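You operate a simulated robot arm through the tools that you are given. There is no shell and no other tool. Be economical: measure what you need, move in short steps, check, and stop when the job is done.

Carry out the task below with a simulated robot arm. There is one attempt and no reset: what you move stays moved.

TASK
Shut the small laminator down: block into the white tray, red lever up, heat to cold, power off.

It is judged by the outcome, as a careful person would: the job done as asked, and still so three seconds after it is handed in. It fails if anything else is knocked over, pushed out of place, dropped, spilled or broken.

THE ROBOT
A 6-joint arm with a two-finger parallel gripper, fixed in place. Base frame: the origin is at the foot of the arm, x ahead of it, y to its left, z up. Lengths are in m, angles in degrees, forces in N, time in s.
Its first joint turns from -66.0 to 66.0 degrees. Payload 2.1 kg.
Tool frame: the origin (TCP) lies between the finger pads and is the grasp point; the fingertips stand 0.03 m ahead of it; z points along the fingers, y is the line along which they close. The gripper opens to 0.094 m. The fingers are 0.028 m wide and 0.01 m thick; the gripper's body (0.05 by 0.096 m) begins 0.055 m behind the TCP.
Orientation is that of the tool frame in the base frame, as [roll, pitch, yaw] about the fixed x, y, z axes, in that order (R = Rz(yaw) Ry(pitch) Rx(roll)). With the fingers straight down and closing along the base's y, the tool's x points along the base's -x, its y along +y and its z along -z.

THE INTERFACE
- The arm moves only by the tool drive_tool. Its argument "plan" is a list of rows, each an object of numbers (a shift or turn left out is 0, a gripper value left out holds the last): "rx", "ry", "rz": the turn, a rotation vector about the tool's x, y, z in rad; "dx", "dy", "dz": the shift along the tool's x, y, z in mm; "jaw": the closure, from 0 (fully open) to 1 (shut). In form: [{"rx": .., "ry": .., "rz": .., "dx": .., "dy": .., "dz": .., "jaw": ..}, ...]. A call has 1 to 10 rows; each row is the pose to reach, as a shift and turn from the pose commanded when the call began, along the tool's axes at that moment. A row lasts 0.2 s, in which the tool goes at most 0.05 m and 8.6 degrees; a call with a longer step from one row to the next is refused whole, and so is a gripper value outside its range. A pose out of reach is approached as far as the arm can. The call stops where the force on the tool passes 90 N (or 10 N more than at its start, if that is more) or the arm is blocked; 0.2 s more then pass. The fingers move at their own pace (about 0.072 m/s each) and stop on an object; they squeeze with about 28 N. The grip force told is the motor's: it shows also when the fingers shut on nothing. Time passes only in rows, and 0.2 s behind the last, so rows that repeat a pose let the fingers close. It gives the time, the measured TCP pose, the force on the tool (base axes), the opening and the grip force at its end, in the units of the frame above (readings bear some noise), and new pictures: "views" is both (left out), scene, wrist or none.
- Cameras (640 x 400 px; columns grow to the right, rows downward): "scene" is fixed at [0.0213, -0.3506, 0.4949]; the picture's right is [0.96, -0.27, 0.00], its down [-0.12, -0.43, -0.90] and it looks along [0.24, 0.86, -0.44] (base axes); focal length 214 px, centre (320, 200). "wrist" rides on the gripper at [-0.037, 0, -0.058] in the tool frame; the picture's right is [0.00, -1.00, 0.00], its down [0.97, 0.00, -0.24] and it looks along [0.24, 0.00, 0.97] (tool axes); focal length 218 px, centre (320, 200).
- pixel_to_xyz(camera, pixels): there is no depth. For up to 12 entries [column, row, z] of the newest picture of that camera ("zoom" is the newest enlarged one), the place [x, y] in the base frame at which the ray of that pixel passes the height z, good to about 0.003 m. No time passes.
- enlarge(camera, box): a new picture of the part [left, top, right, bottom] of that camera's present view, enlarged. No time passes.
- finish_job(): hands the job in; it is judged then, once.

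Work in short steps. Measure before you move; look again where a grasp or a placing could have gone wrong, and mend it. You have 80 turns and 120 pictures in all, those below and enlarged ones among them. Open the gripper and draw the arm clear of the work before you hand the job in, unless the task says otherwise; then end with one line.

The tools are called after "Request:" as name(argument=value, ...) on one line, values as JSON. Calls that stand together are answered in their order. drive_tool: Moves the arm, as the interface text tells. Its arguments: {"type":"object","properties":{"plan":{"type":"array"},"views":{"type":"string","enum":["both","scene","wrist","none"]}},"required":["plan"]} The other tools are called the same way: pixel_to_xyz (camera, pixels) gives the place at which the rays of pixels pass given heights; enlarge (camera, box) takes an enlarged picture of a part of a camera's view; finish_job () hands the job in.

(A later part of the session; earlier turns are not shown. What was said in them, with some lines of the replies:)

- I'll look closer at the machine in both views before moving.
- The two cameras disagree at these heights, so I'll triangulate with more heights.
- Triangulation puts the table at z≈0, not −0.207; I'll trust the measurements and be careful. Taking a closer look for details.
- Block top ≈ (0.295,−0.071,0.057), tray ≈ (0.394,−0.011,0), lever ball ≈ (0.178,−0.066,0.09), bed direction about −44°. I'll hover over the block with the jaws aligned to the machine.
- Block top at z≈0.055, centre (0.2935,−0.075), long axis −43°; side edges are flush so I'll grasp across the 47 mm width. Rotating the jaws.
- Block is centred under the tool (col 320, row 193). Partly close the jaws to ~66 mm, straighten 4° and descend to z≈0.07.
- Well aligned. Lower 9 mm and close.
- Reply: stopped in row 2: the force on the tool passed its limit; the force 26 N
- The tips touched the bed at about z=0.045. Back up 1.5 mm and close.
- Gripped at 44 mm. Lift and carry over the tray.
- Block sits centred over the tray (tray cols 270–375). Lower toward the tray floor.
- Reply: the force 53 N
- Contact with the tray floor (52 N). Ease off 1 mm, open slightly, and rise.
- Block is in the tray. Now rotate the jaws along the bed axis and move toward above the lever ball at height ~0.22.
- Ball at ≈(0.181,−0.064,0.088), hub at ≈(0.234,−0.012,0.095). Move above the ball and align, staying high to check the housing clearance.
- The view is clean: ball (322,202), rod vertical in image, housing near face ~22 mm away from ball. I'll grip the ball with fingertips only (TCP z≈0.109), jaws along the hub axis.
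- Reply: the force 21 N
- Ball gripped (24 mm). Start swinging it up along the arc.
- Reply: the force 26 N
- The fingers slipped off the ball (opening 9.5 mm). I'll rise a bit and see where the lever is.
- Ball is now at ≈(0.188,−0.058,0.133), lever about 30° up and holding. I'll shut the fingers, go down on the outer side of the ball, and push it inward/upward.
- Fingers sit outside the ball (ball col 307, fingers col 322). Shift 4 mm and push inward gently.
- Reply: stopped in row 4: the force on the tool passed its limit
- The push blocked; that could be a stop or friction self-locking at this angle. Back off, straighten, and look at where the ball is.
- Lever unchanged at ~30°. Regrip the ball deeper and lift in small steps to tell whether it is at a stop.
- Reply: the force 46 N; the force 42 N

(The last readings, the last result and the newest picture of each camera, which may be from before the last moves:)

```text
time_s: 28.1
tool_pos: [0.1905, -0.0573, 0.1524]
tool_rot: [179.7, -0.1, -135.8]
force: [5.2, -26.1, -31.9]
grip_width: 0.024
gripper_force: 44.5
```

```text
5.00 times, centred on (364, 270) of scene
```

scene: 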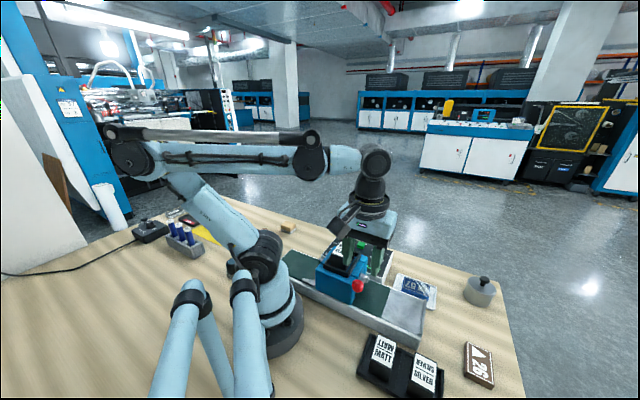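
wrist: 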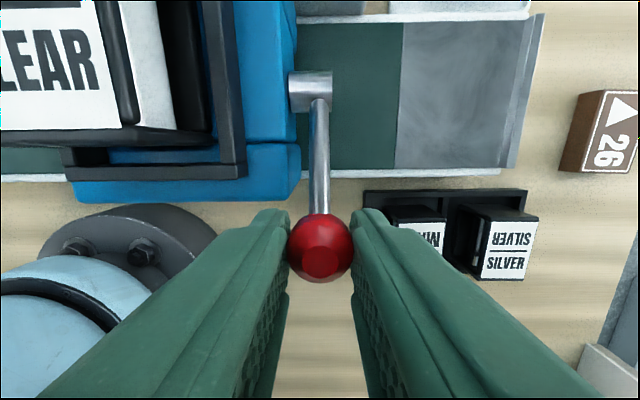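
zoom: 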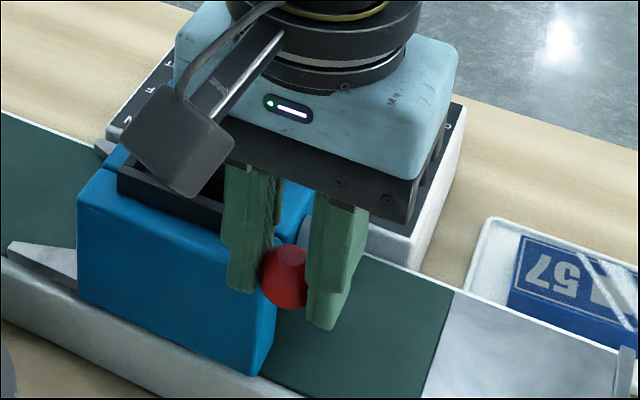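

The ball didn't move despite ~30 N lift and the earlier push, so the lever is at its upper stop. Release, rise, and head over to the heat knob (≈(0.337,0.103,0.073)).

Request:
drive_tool(plan=[{"dz": 2, "jaw": 0.5}, {"dz": 2, "jaw": 0.5}, {"dz": -40, "jaw": 0.5}, {"dz": -80}, {"dz": -80, "dx": -45, "dy": 3}, {"dz": -80, "dx": -90, "dy": 6}, {"dz": -80, "dx": -135, "dy": 9}, {"dz": -80, "dx": -180, "dy": 12}, {"dz": -60, "dx": -205, "dy": 12}, {"dz": -60, "dx": -205, "dy": 12}])

Request:
enlarge(camera="scene", box=[300, 230, 428, 310])

```text
time_s: 30.3
tool_pos: [0.3298, 0.0974, 0.2116]
tool_rot: [179.5, 0.2, -135.9]
force: [-0.1, -0.2, 0.4]
grip_width: 0.0472
gripper_force: 0.0
```

scene: 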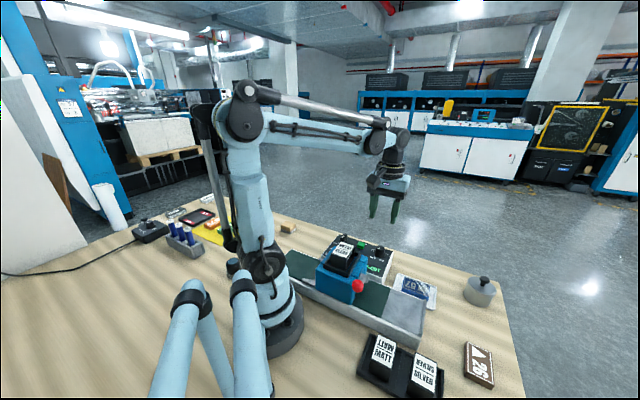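
wrist: 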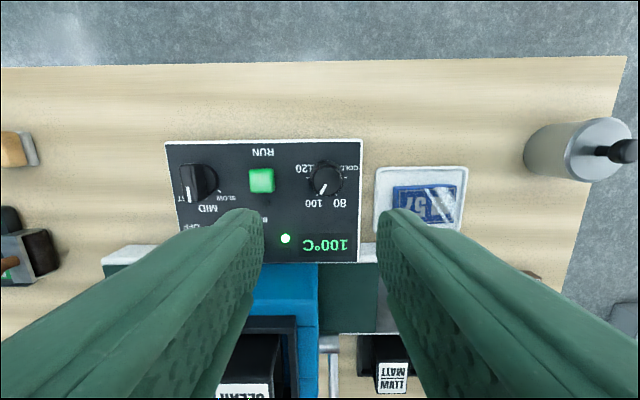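

```text
5.00 times, centred on (364, 270) of scene
```

zoom: 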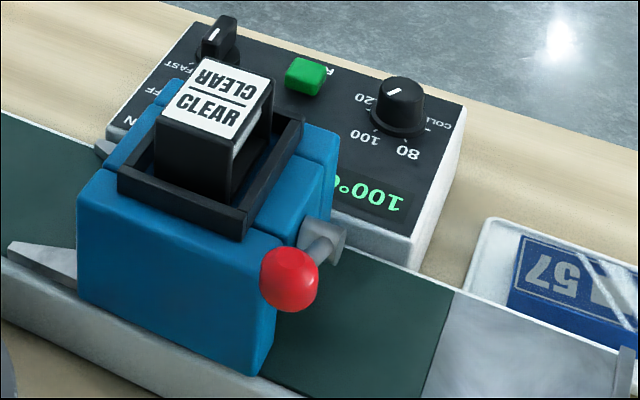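

Request:
enlarge(camera="wrist", box=[278, 140, 374, 200])

Request:
pixel_to_xyz(camera="wrist", pixels=[[326, 180, 0.065], [326, 180, 0.075], [326, 180, 0.085]])

Request:
pixel_to_xyz(camera="scene", pixels=[[380.2, 249, 0.065], [380.2, 249, 0.075], [380.2, 249, 0.085]])

```text
6.67 times, centred on (326, 170) of wrist
```

zoom: 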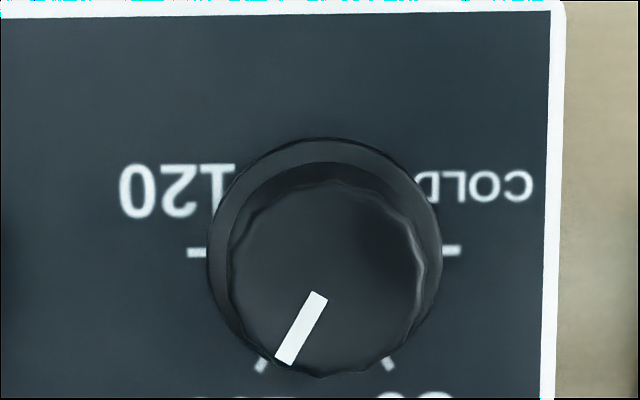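

```text
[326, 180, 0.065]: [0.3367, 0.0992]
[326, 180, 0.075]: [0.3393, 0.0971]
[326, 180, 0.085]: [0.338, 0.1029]
```

```text
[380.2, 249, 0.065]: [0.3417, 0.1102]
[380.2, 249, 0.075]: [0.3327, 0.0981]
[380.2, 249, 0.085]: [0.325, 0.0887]
```

Pointer is on 100; COLD is 120° counter-clockwise (from above). Rotate the tool ~104° clockwise first so the turn stays symmetrical, while centring on the knob.

Request:
drive_tool(plan=[{"rz": 0.145, "dx": -6.7, "dy": -5}, {"rz": 0.29, "dx": -6.7, "dy": -5}, {"rz": 0.435, "dx": -6.7, "dy": -5}, {"rz": 0.58, "dx": -6.7, "dy": -5}, {"rz": 0.725, "dx": -6.7, "dy": -5}, {"rz": 0.87, "dx": -6.7, "dy": -5}, {"rz": 1.015, "dx": -6.7, "dy": -5}, {"rz": 1.16, "dx": -6.7, "dy": -5}, {"rz": 1.305, "dx": -6.7, "dy": -5}, {"rz": 1.45, "dx": -6.7, "dy": -5}], views="none")

Request:
drive_tool(plan=[{"rz": 0.13, "dz": 15}, {"rz": 0.26, "dz": 30}, {"rz": 0.37, "dz": 60}, {"rz": 0.37, "dz": 75}, {"rz": 0.37, "dz": 75}], views="wrist")

```text
time_s: 32.5
tool_pos: [0.3375, 0.0971, 0.2144]
tool_rot: [179.7, -0.5, 141.0]
force: [0.4, 1.1, -0.1]
grip_width: 0.0471
gripper_force: 0.1
```

```text
time_s: 33.7
tool_pos: [0.3364, 0.0982, 0.1397]
tool_rot: [180.0, -0.5, 119.9]
force: [-0.4, -0.4, 0.6]
grip_width: 0.0471
gripper_force: 0.0
```

wrist: 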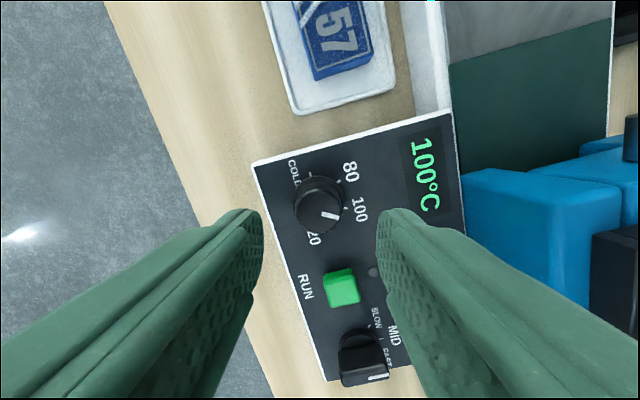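

Request:
drive_tool(plan=[{"dx": -5, "dz": 15}, {"dx": -5, "dz": 28}, {"dx": -5, "dz": 28}], views="both")

```text
time_s: 34.5
tool_pos: [0.3382, 0.0925, 0.1127]
tool_rot: [179.9, -0.5, 120.0]
force: [0.9, -0.1, 0.6]
grip_width: 0.0472
gripper_force: 0.1
```

scene: 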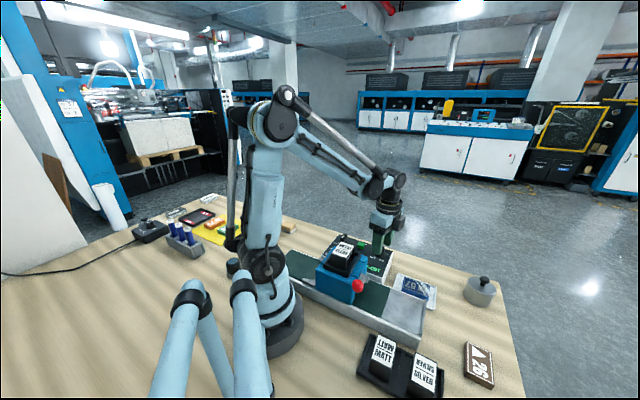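
wrist: 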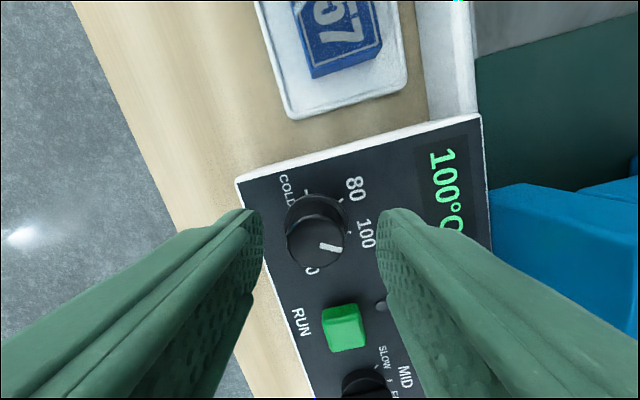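

Request:
enlarge(camera="wrist", box=[240, 170, 400, 270])

Request:
enlarge(camera="scene", box=[340, 200, 420, 270])

```text
4.00 times, centred on (320, 220) of wrist
```

zoom: 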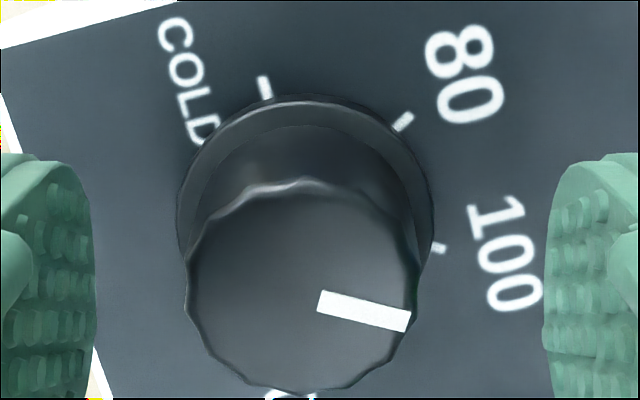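

```text
5.71 times, centred on (380, 235) of scene
```

zoom: 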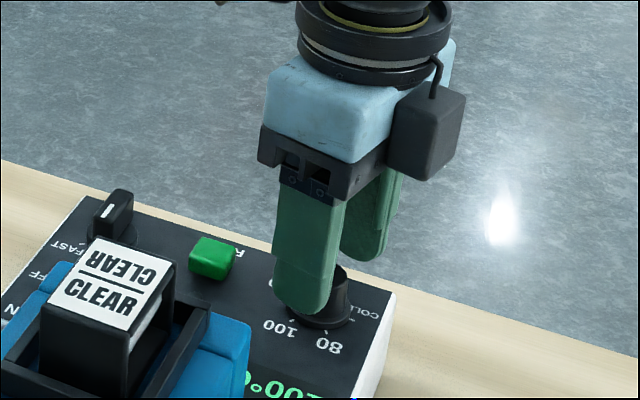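

Knob cap centre is ~4.5 mm toward +tool-x and 2 mm to +y; correct, lower to tips ≈0.069, and check.

Request:
drive_tool(plan=[{"dx": 4.5, "dy": 2}, {"dx": 4.5, "dy": 2, "dz": 6}, {"dx": 4.5, "dy": 2, "dz": 11}, {"dx": 4.5, "dy": 2, "dz": 14}, {"dx": 4.5, "dy": 2, "dz": 14}], views="both")

```text
time_s: 35.7
tool_pos: [0.3382, 0.0985, 0.097]
tool_rot: [179.9, -0.5, 120.1]
force: [-0.5, 0.4, 0.7]
grip_width: 0.0469
gripper_force: 0.0
```

scene: 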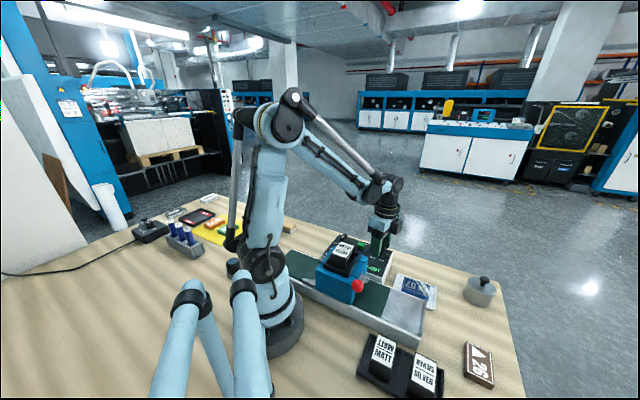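
wrist: 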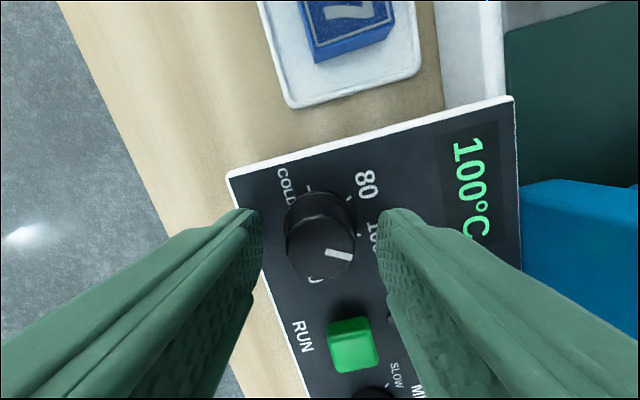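

Centred. Close on the knob.

Request:
drive_tool(plan=[{"jaw": 0.85}, {"jaw": 0.85}, {"jaw": 0.85}], views="wrist")

```text
time_s: 36.5
tool_pos: [0.3384, 0.0978, 0.0967]
tool_rot: [179.8, -0.5, 119.9]
force: [-0.9, 0.1, -3.2]
grip_width: 0.0268
gripper_force: 44.8
```

wrist: 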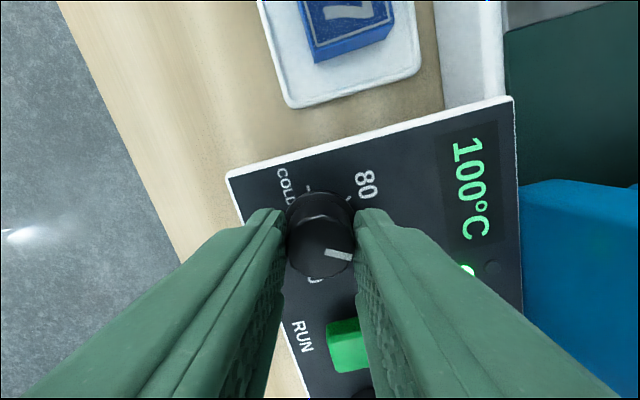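

Gripped at 27 mm with little side force. Turn counter-clockwise, first ~64°.

Request:
drive_tool(plan=[{"rz": -0.14}, {"rz": -0.28}, {"rz": -0.42}, {"rz": -0.56}, {"rz": -0.7}, {"rz": -0.84}, {"rz": -0.98}, {"rz": -1.12}], views="wrist")

```text
time_s: 38.3
tool_pos: [0.3357, 0.0972, 0.0971]
tool_rot: [179.7, -0.2, -175.8]
force: [-8.7, -17.6, -16.0]
grip_width: 0.0271
gripper_force: 44.9
```

wrist: 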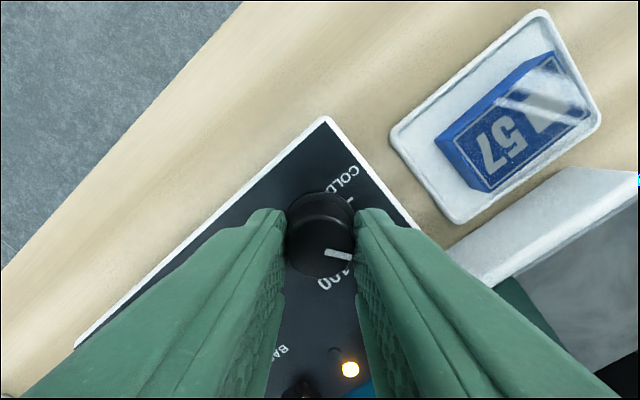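

The knob follows. Continue the remaining ~56°.

Request:
drive_tool(plan=[{"rz": -0.14}, {"rz": -0.28}, {"rz": -0.42}, {"rz": -0.56}, {"rz": -0.7}, {"rz": -0.84}, {"rz": -0.96}, {"rz": -0.96}], views="wrist")

```text
time_s: 40.1
tool_pos: [0.3375, 0.0968, 0.0978]
tool_rot: [179.7, -0.1, -120.7]
force: [-9.9, -23.0, -15.4]
grip_width: 0.027
gripper_force: 44.7
```

wrist: 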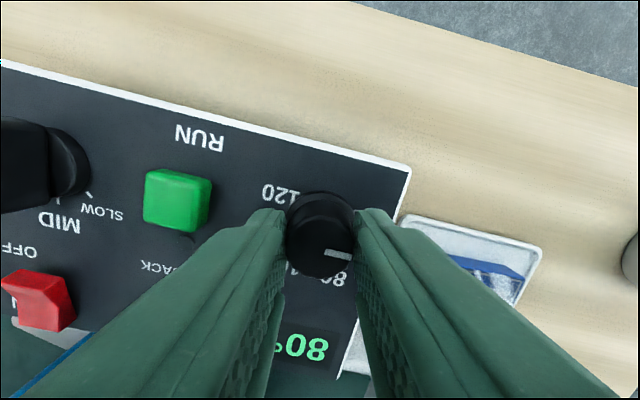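

Release and rise to check the pointer.

Request:
drive_tool(plan=[{"jaw": 0.5}, {"jaw": 0.5}, {"dz": -30}, {"dz": -70}, {"dz": -90}, {"dz": -90}], views="wrist")

Request:
enlarge(camera="wrist", box=[220, 120, 380, 220])

```text
time_s: 41.5
tool_pos: [0.337, 0.099, 0.187]
tool_rot: [179.5, 0.3, -120.8]
force: [-0.4, 0.7, 0.3]
grip_width: 0.047
gripper_force: 0.0
```

wrist: 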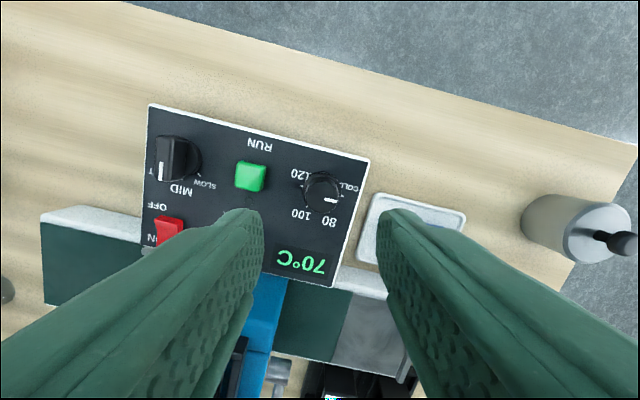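

```text
4.00 times, centred on (300, 170) of wrist
```

zoom: 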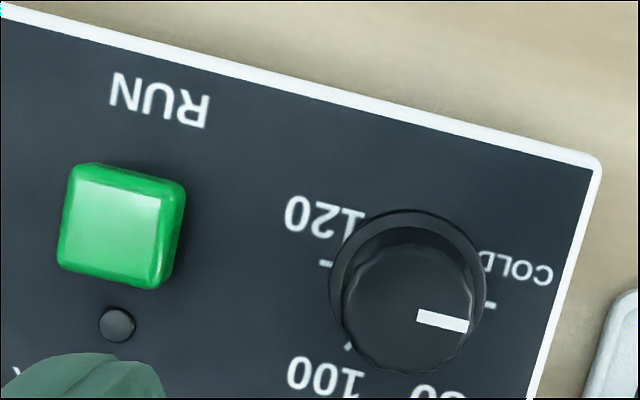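

Pointer is on COLD, display is falling (70°C). Next the power rocker at wrist (168,230).

Request:
pixel_to_xyz(camera="wrist", pixels=[[168, 230, 0.06], [168, 230, 0.07], [158, 208, 0.058], [158, 240, 0.058]])

Request:
enlarge(camera="wrist", box=[130, 180, 226, 260])

```text
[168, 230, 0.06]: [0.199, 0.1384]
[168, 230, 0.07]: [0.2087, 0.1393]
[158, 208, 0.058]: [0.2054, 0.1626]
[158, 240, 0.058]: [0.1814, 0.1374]
```

```text
5.00 times, centred on (178, 220) of wrist
```

zoom: 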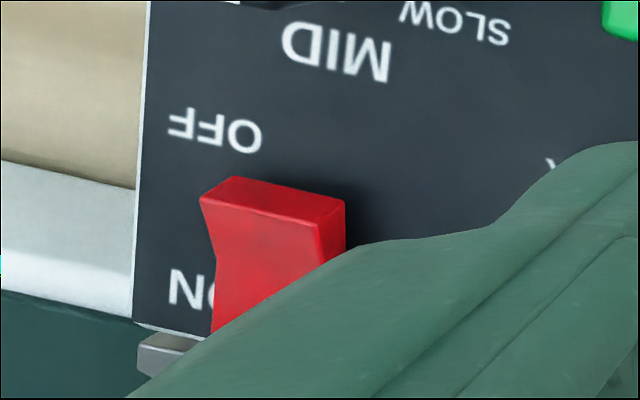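

OFF end of the rocker is raised, so I must press it there. Close jaws and hover above it.

Request:
drive_tool(plan=[{"dz": -15, "dx": 5, "dy": 25, "jaw": 1, "rz": 0.06}, {"dz": -15, "dx": 14, "dy": 55, "rz": 0.13}, {"dz": -15, "dx": 24, "dy": 90, "rz": 0.2}, {"dz": -15, "dx": 36, "dy": 125, "rz": 0.253}, {"dz": 0, "dx": 36, "dy": 134.6, "rz": 0.253}, {"dz": 0, "dx": 36, "dy": 134.6, "rz": 0.253}])

Request:
enlarge(camera="wrist", box=[240, 140, 400, 240])

```text
time_s: 42.9
tool_pos: [0.2042, 0.1352, 0.1873]
tool_rot: [179.5, 0.2, -135.4]
force: [0.0, -0.7, 0.3]
grip_width: 0.0001
gripper_force: 28.1
```

scene: 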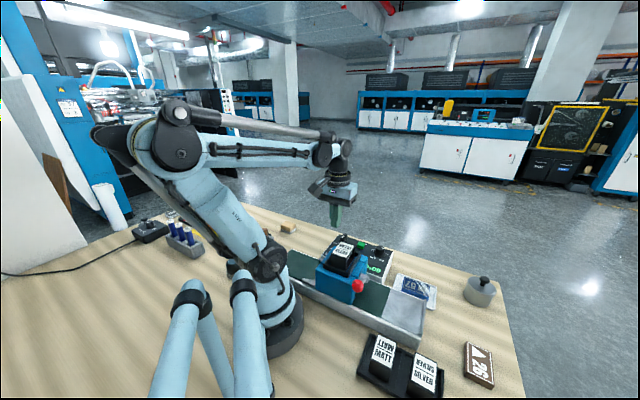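
wrist: 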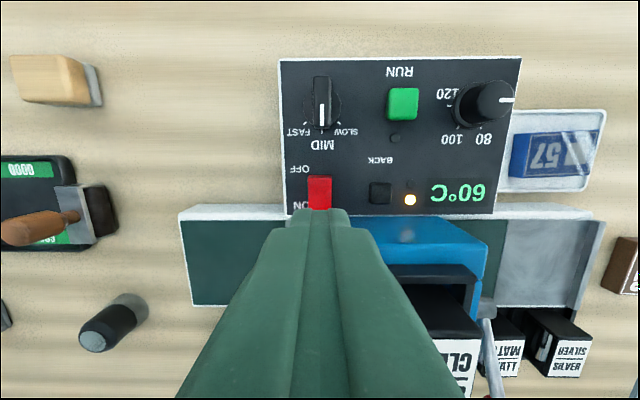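

```text
4.00 times, centred on (320, 190) of wrist
```

zoom: 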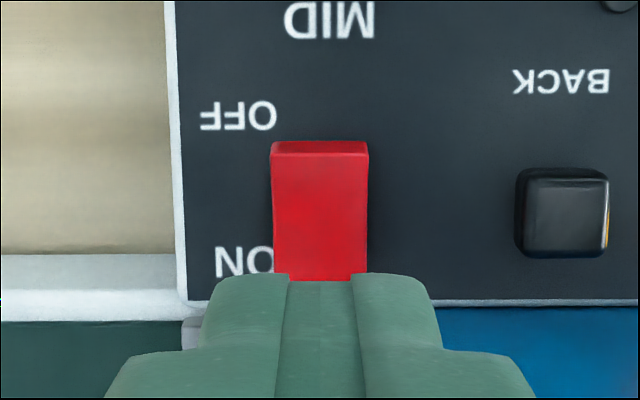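

Rocker's OFF edge is ~14 mm ahead (−tool x) of TCP. Shift 20 mm toward OFF, lower near it, and let the heater cool meanwhile.

Request:
drive_tool(plan=[{"dx": -20, "dz": 0}, {"dx": -20, "dz": 40}, {"dx": -20, "dz": 68}, {"dx": -20, "dz": 68}, {"dx": -20, "dz": 68}, {"dx": -20, "dz": 68}, {"dx": -20, "dz": 68}, {"dx": -20, "dz": 68}, {"dx": -20, "dz": 68}, {"dx": -20, "dz": 68}])

```text
time_s: 45.1
tool_pos: [0.2175, 0.1512, 0.1208]
tool_rot: [179.4, 0.3, -135.4]
force: [-0.2, 0.4, 0.6]
grip_width: 0.0
gripper_force: 28.2
```

scene: 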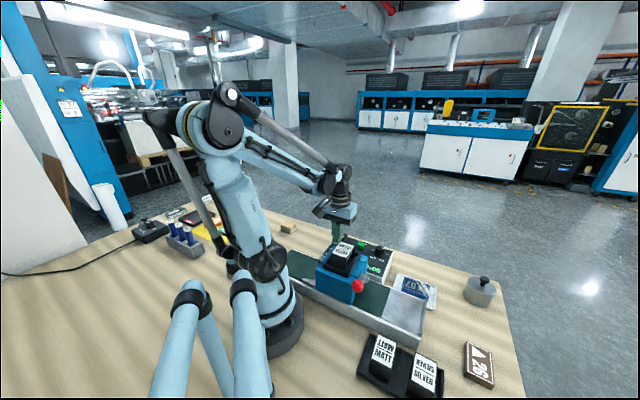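
wrist: 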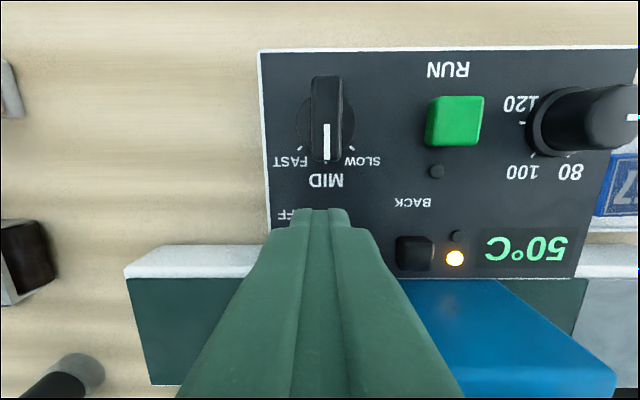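

Wait for cooling while holding still.

Request:
drive_tool(plan=[{}, {}, {}, {}, {}, {}, {}, {}, {}, {}], views="none")

Request:
drive_tool(plan=[{}, {}, {}, {}, {}, {}, {}, {}, {}, {}], views="none")

Request:
drive_tool(plan=[{}, {}, {}, {}, {}, {}, {}, {}, {}, {}], views="wrist")

```text
time_s: 47.3
tool_pos: [0.218, 0.1518, 0.1197]
tool_rot: [179.5, 0.2, -135.4]
force: [1.1, 0.5, -0.3]
grip_width: 0.0001
gripper_force: 27.8
```

```text
time_s: 49.5
tool_pos: [0.2176, 0.1502, 0.1201]
tool_rot: [179.6, 0.2, -135.4]
force: [1.0, -0.2, -0.6]
grip_width: 0.0
gripper_force: 27.7
```

```text
time_s: 51.7
tool_pos: [0.2174, 0.1509, 0.1198]
tool_rot: [179.5, 0.3, -135.4]
force: [0.4, 0.4, 0.1]
grip_width: 0.0
gripper_force: 27.9
```

wrist: 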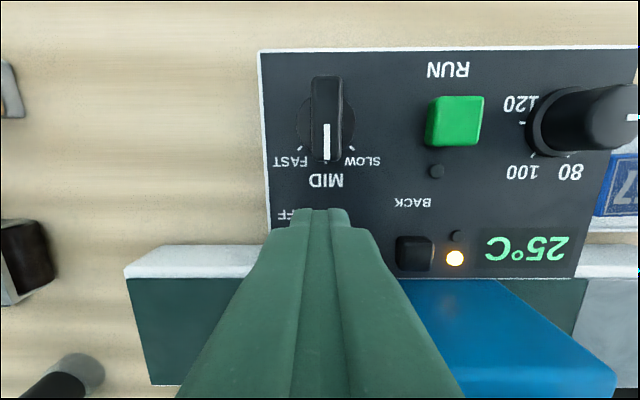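

Cooled to 25°C. Now press the OFF end down in small steps.

Request:
drive_tool(plan=[{"dz": 10}, {"dz": 16}, {"dz": 19}, {"dz": 22}, {"dz": 24}, {"dz": 26}, {"dz": 28}], views="wrist")

```text
time_s: 53.0
tool_pos: [0.2192, 0.1516, 0.0962]
tool_rot: [179.4, -0.3, -135.4]
force: [-0.7, 0.1, 15.4]
grip_width: 0.0001
gripper_force: 28.6
stopped in row 6: the force on the tool passed its limit (the readings are from after the stop); the commanded pose is now the measured one
```

wrist: 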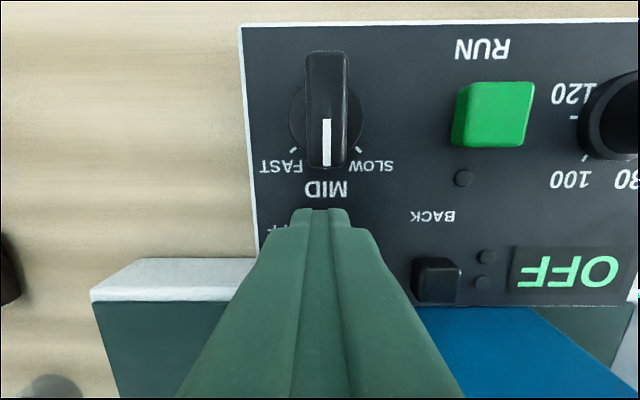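

Display reads OFF. Retract straight up, move clear, and verify everything.

Request:
drive_tool(plan=[{"dz": -30}, {"dz": -75}, {"dz": -110, "jaw": 0.5}, {"dz": -120, "dx": -20, "jaw": 0.3}, {"dz": -120, "dx": -35, "jaw": 0}, {"dz": -120, "dx": -35}])

Request:
enlarge(camera="scene", box=[300, 225, 460, 325])

Request:
enlarge(camera="wrist", box=[230, 130, 440, 260])

```text
time_s: 54.5
tool_pos: [0.2448, 0.1746, 0.2163]
tool_rot: [179.5, -0.2, -135.4]
force: [-0.5, -0.2, -0.2]
grip_width: 0.0943
gripper_force: 0.0
```

scene: 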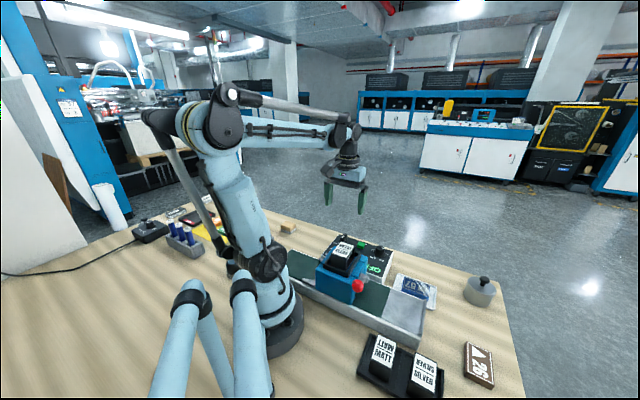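
wrist: 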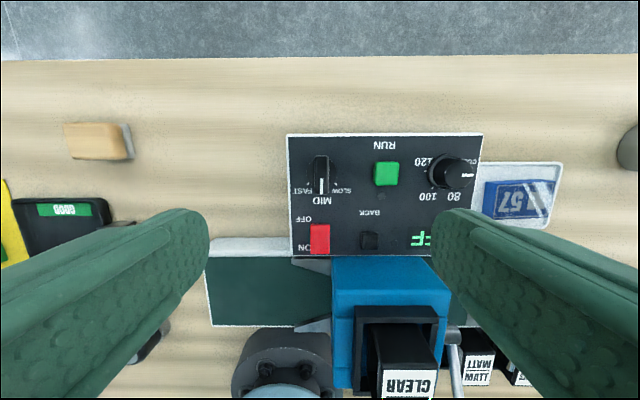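

```text
4.00 times, centred on (380, 275) of scene
```

zoom: 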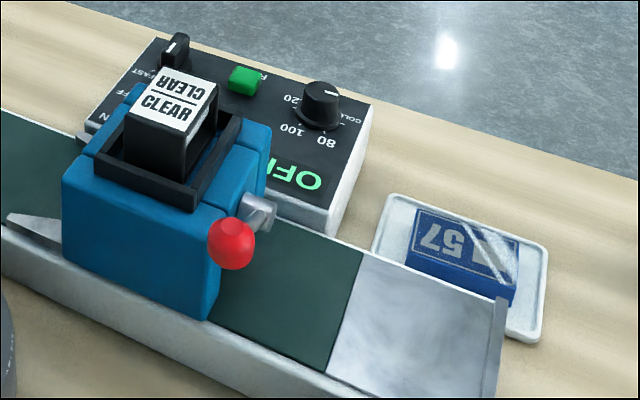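

```text
3.05 times, centred on (335, 195) of wrist
```

zoom: 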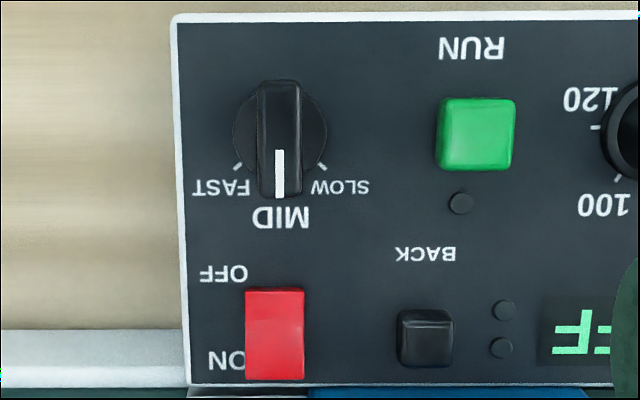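

Block 57 is in the white tray. The lever is at its upper stop, the knob is on COLD, the rocker is OFF with the display showing OFF, and the gripper is open and clear. Handing in.

Request:
finish_job()

```text
The job is handed in.
```

The laminator is shut down and handed in: block 57 is in the white tray, heat is on COLD (it cooled to 25°C), power is off, and the red lever is up at its stop, which is only about 30° above horizontal.
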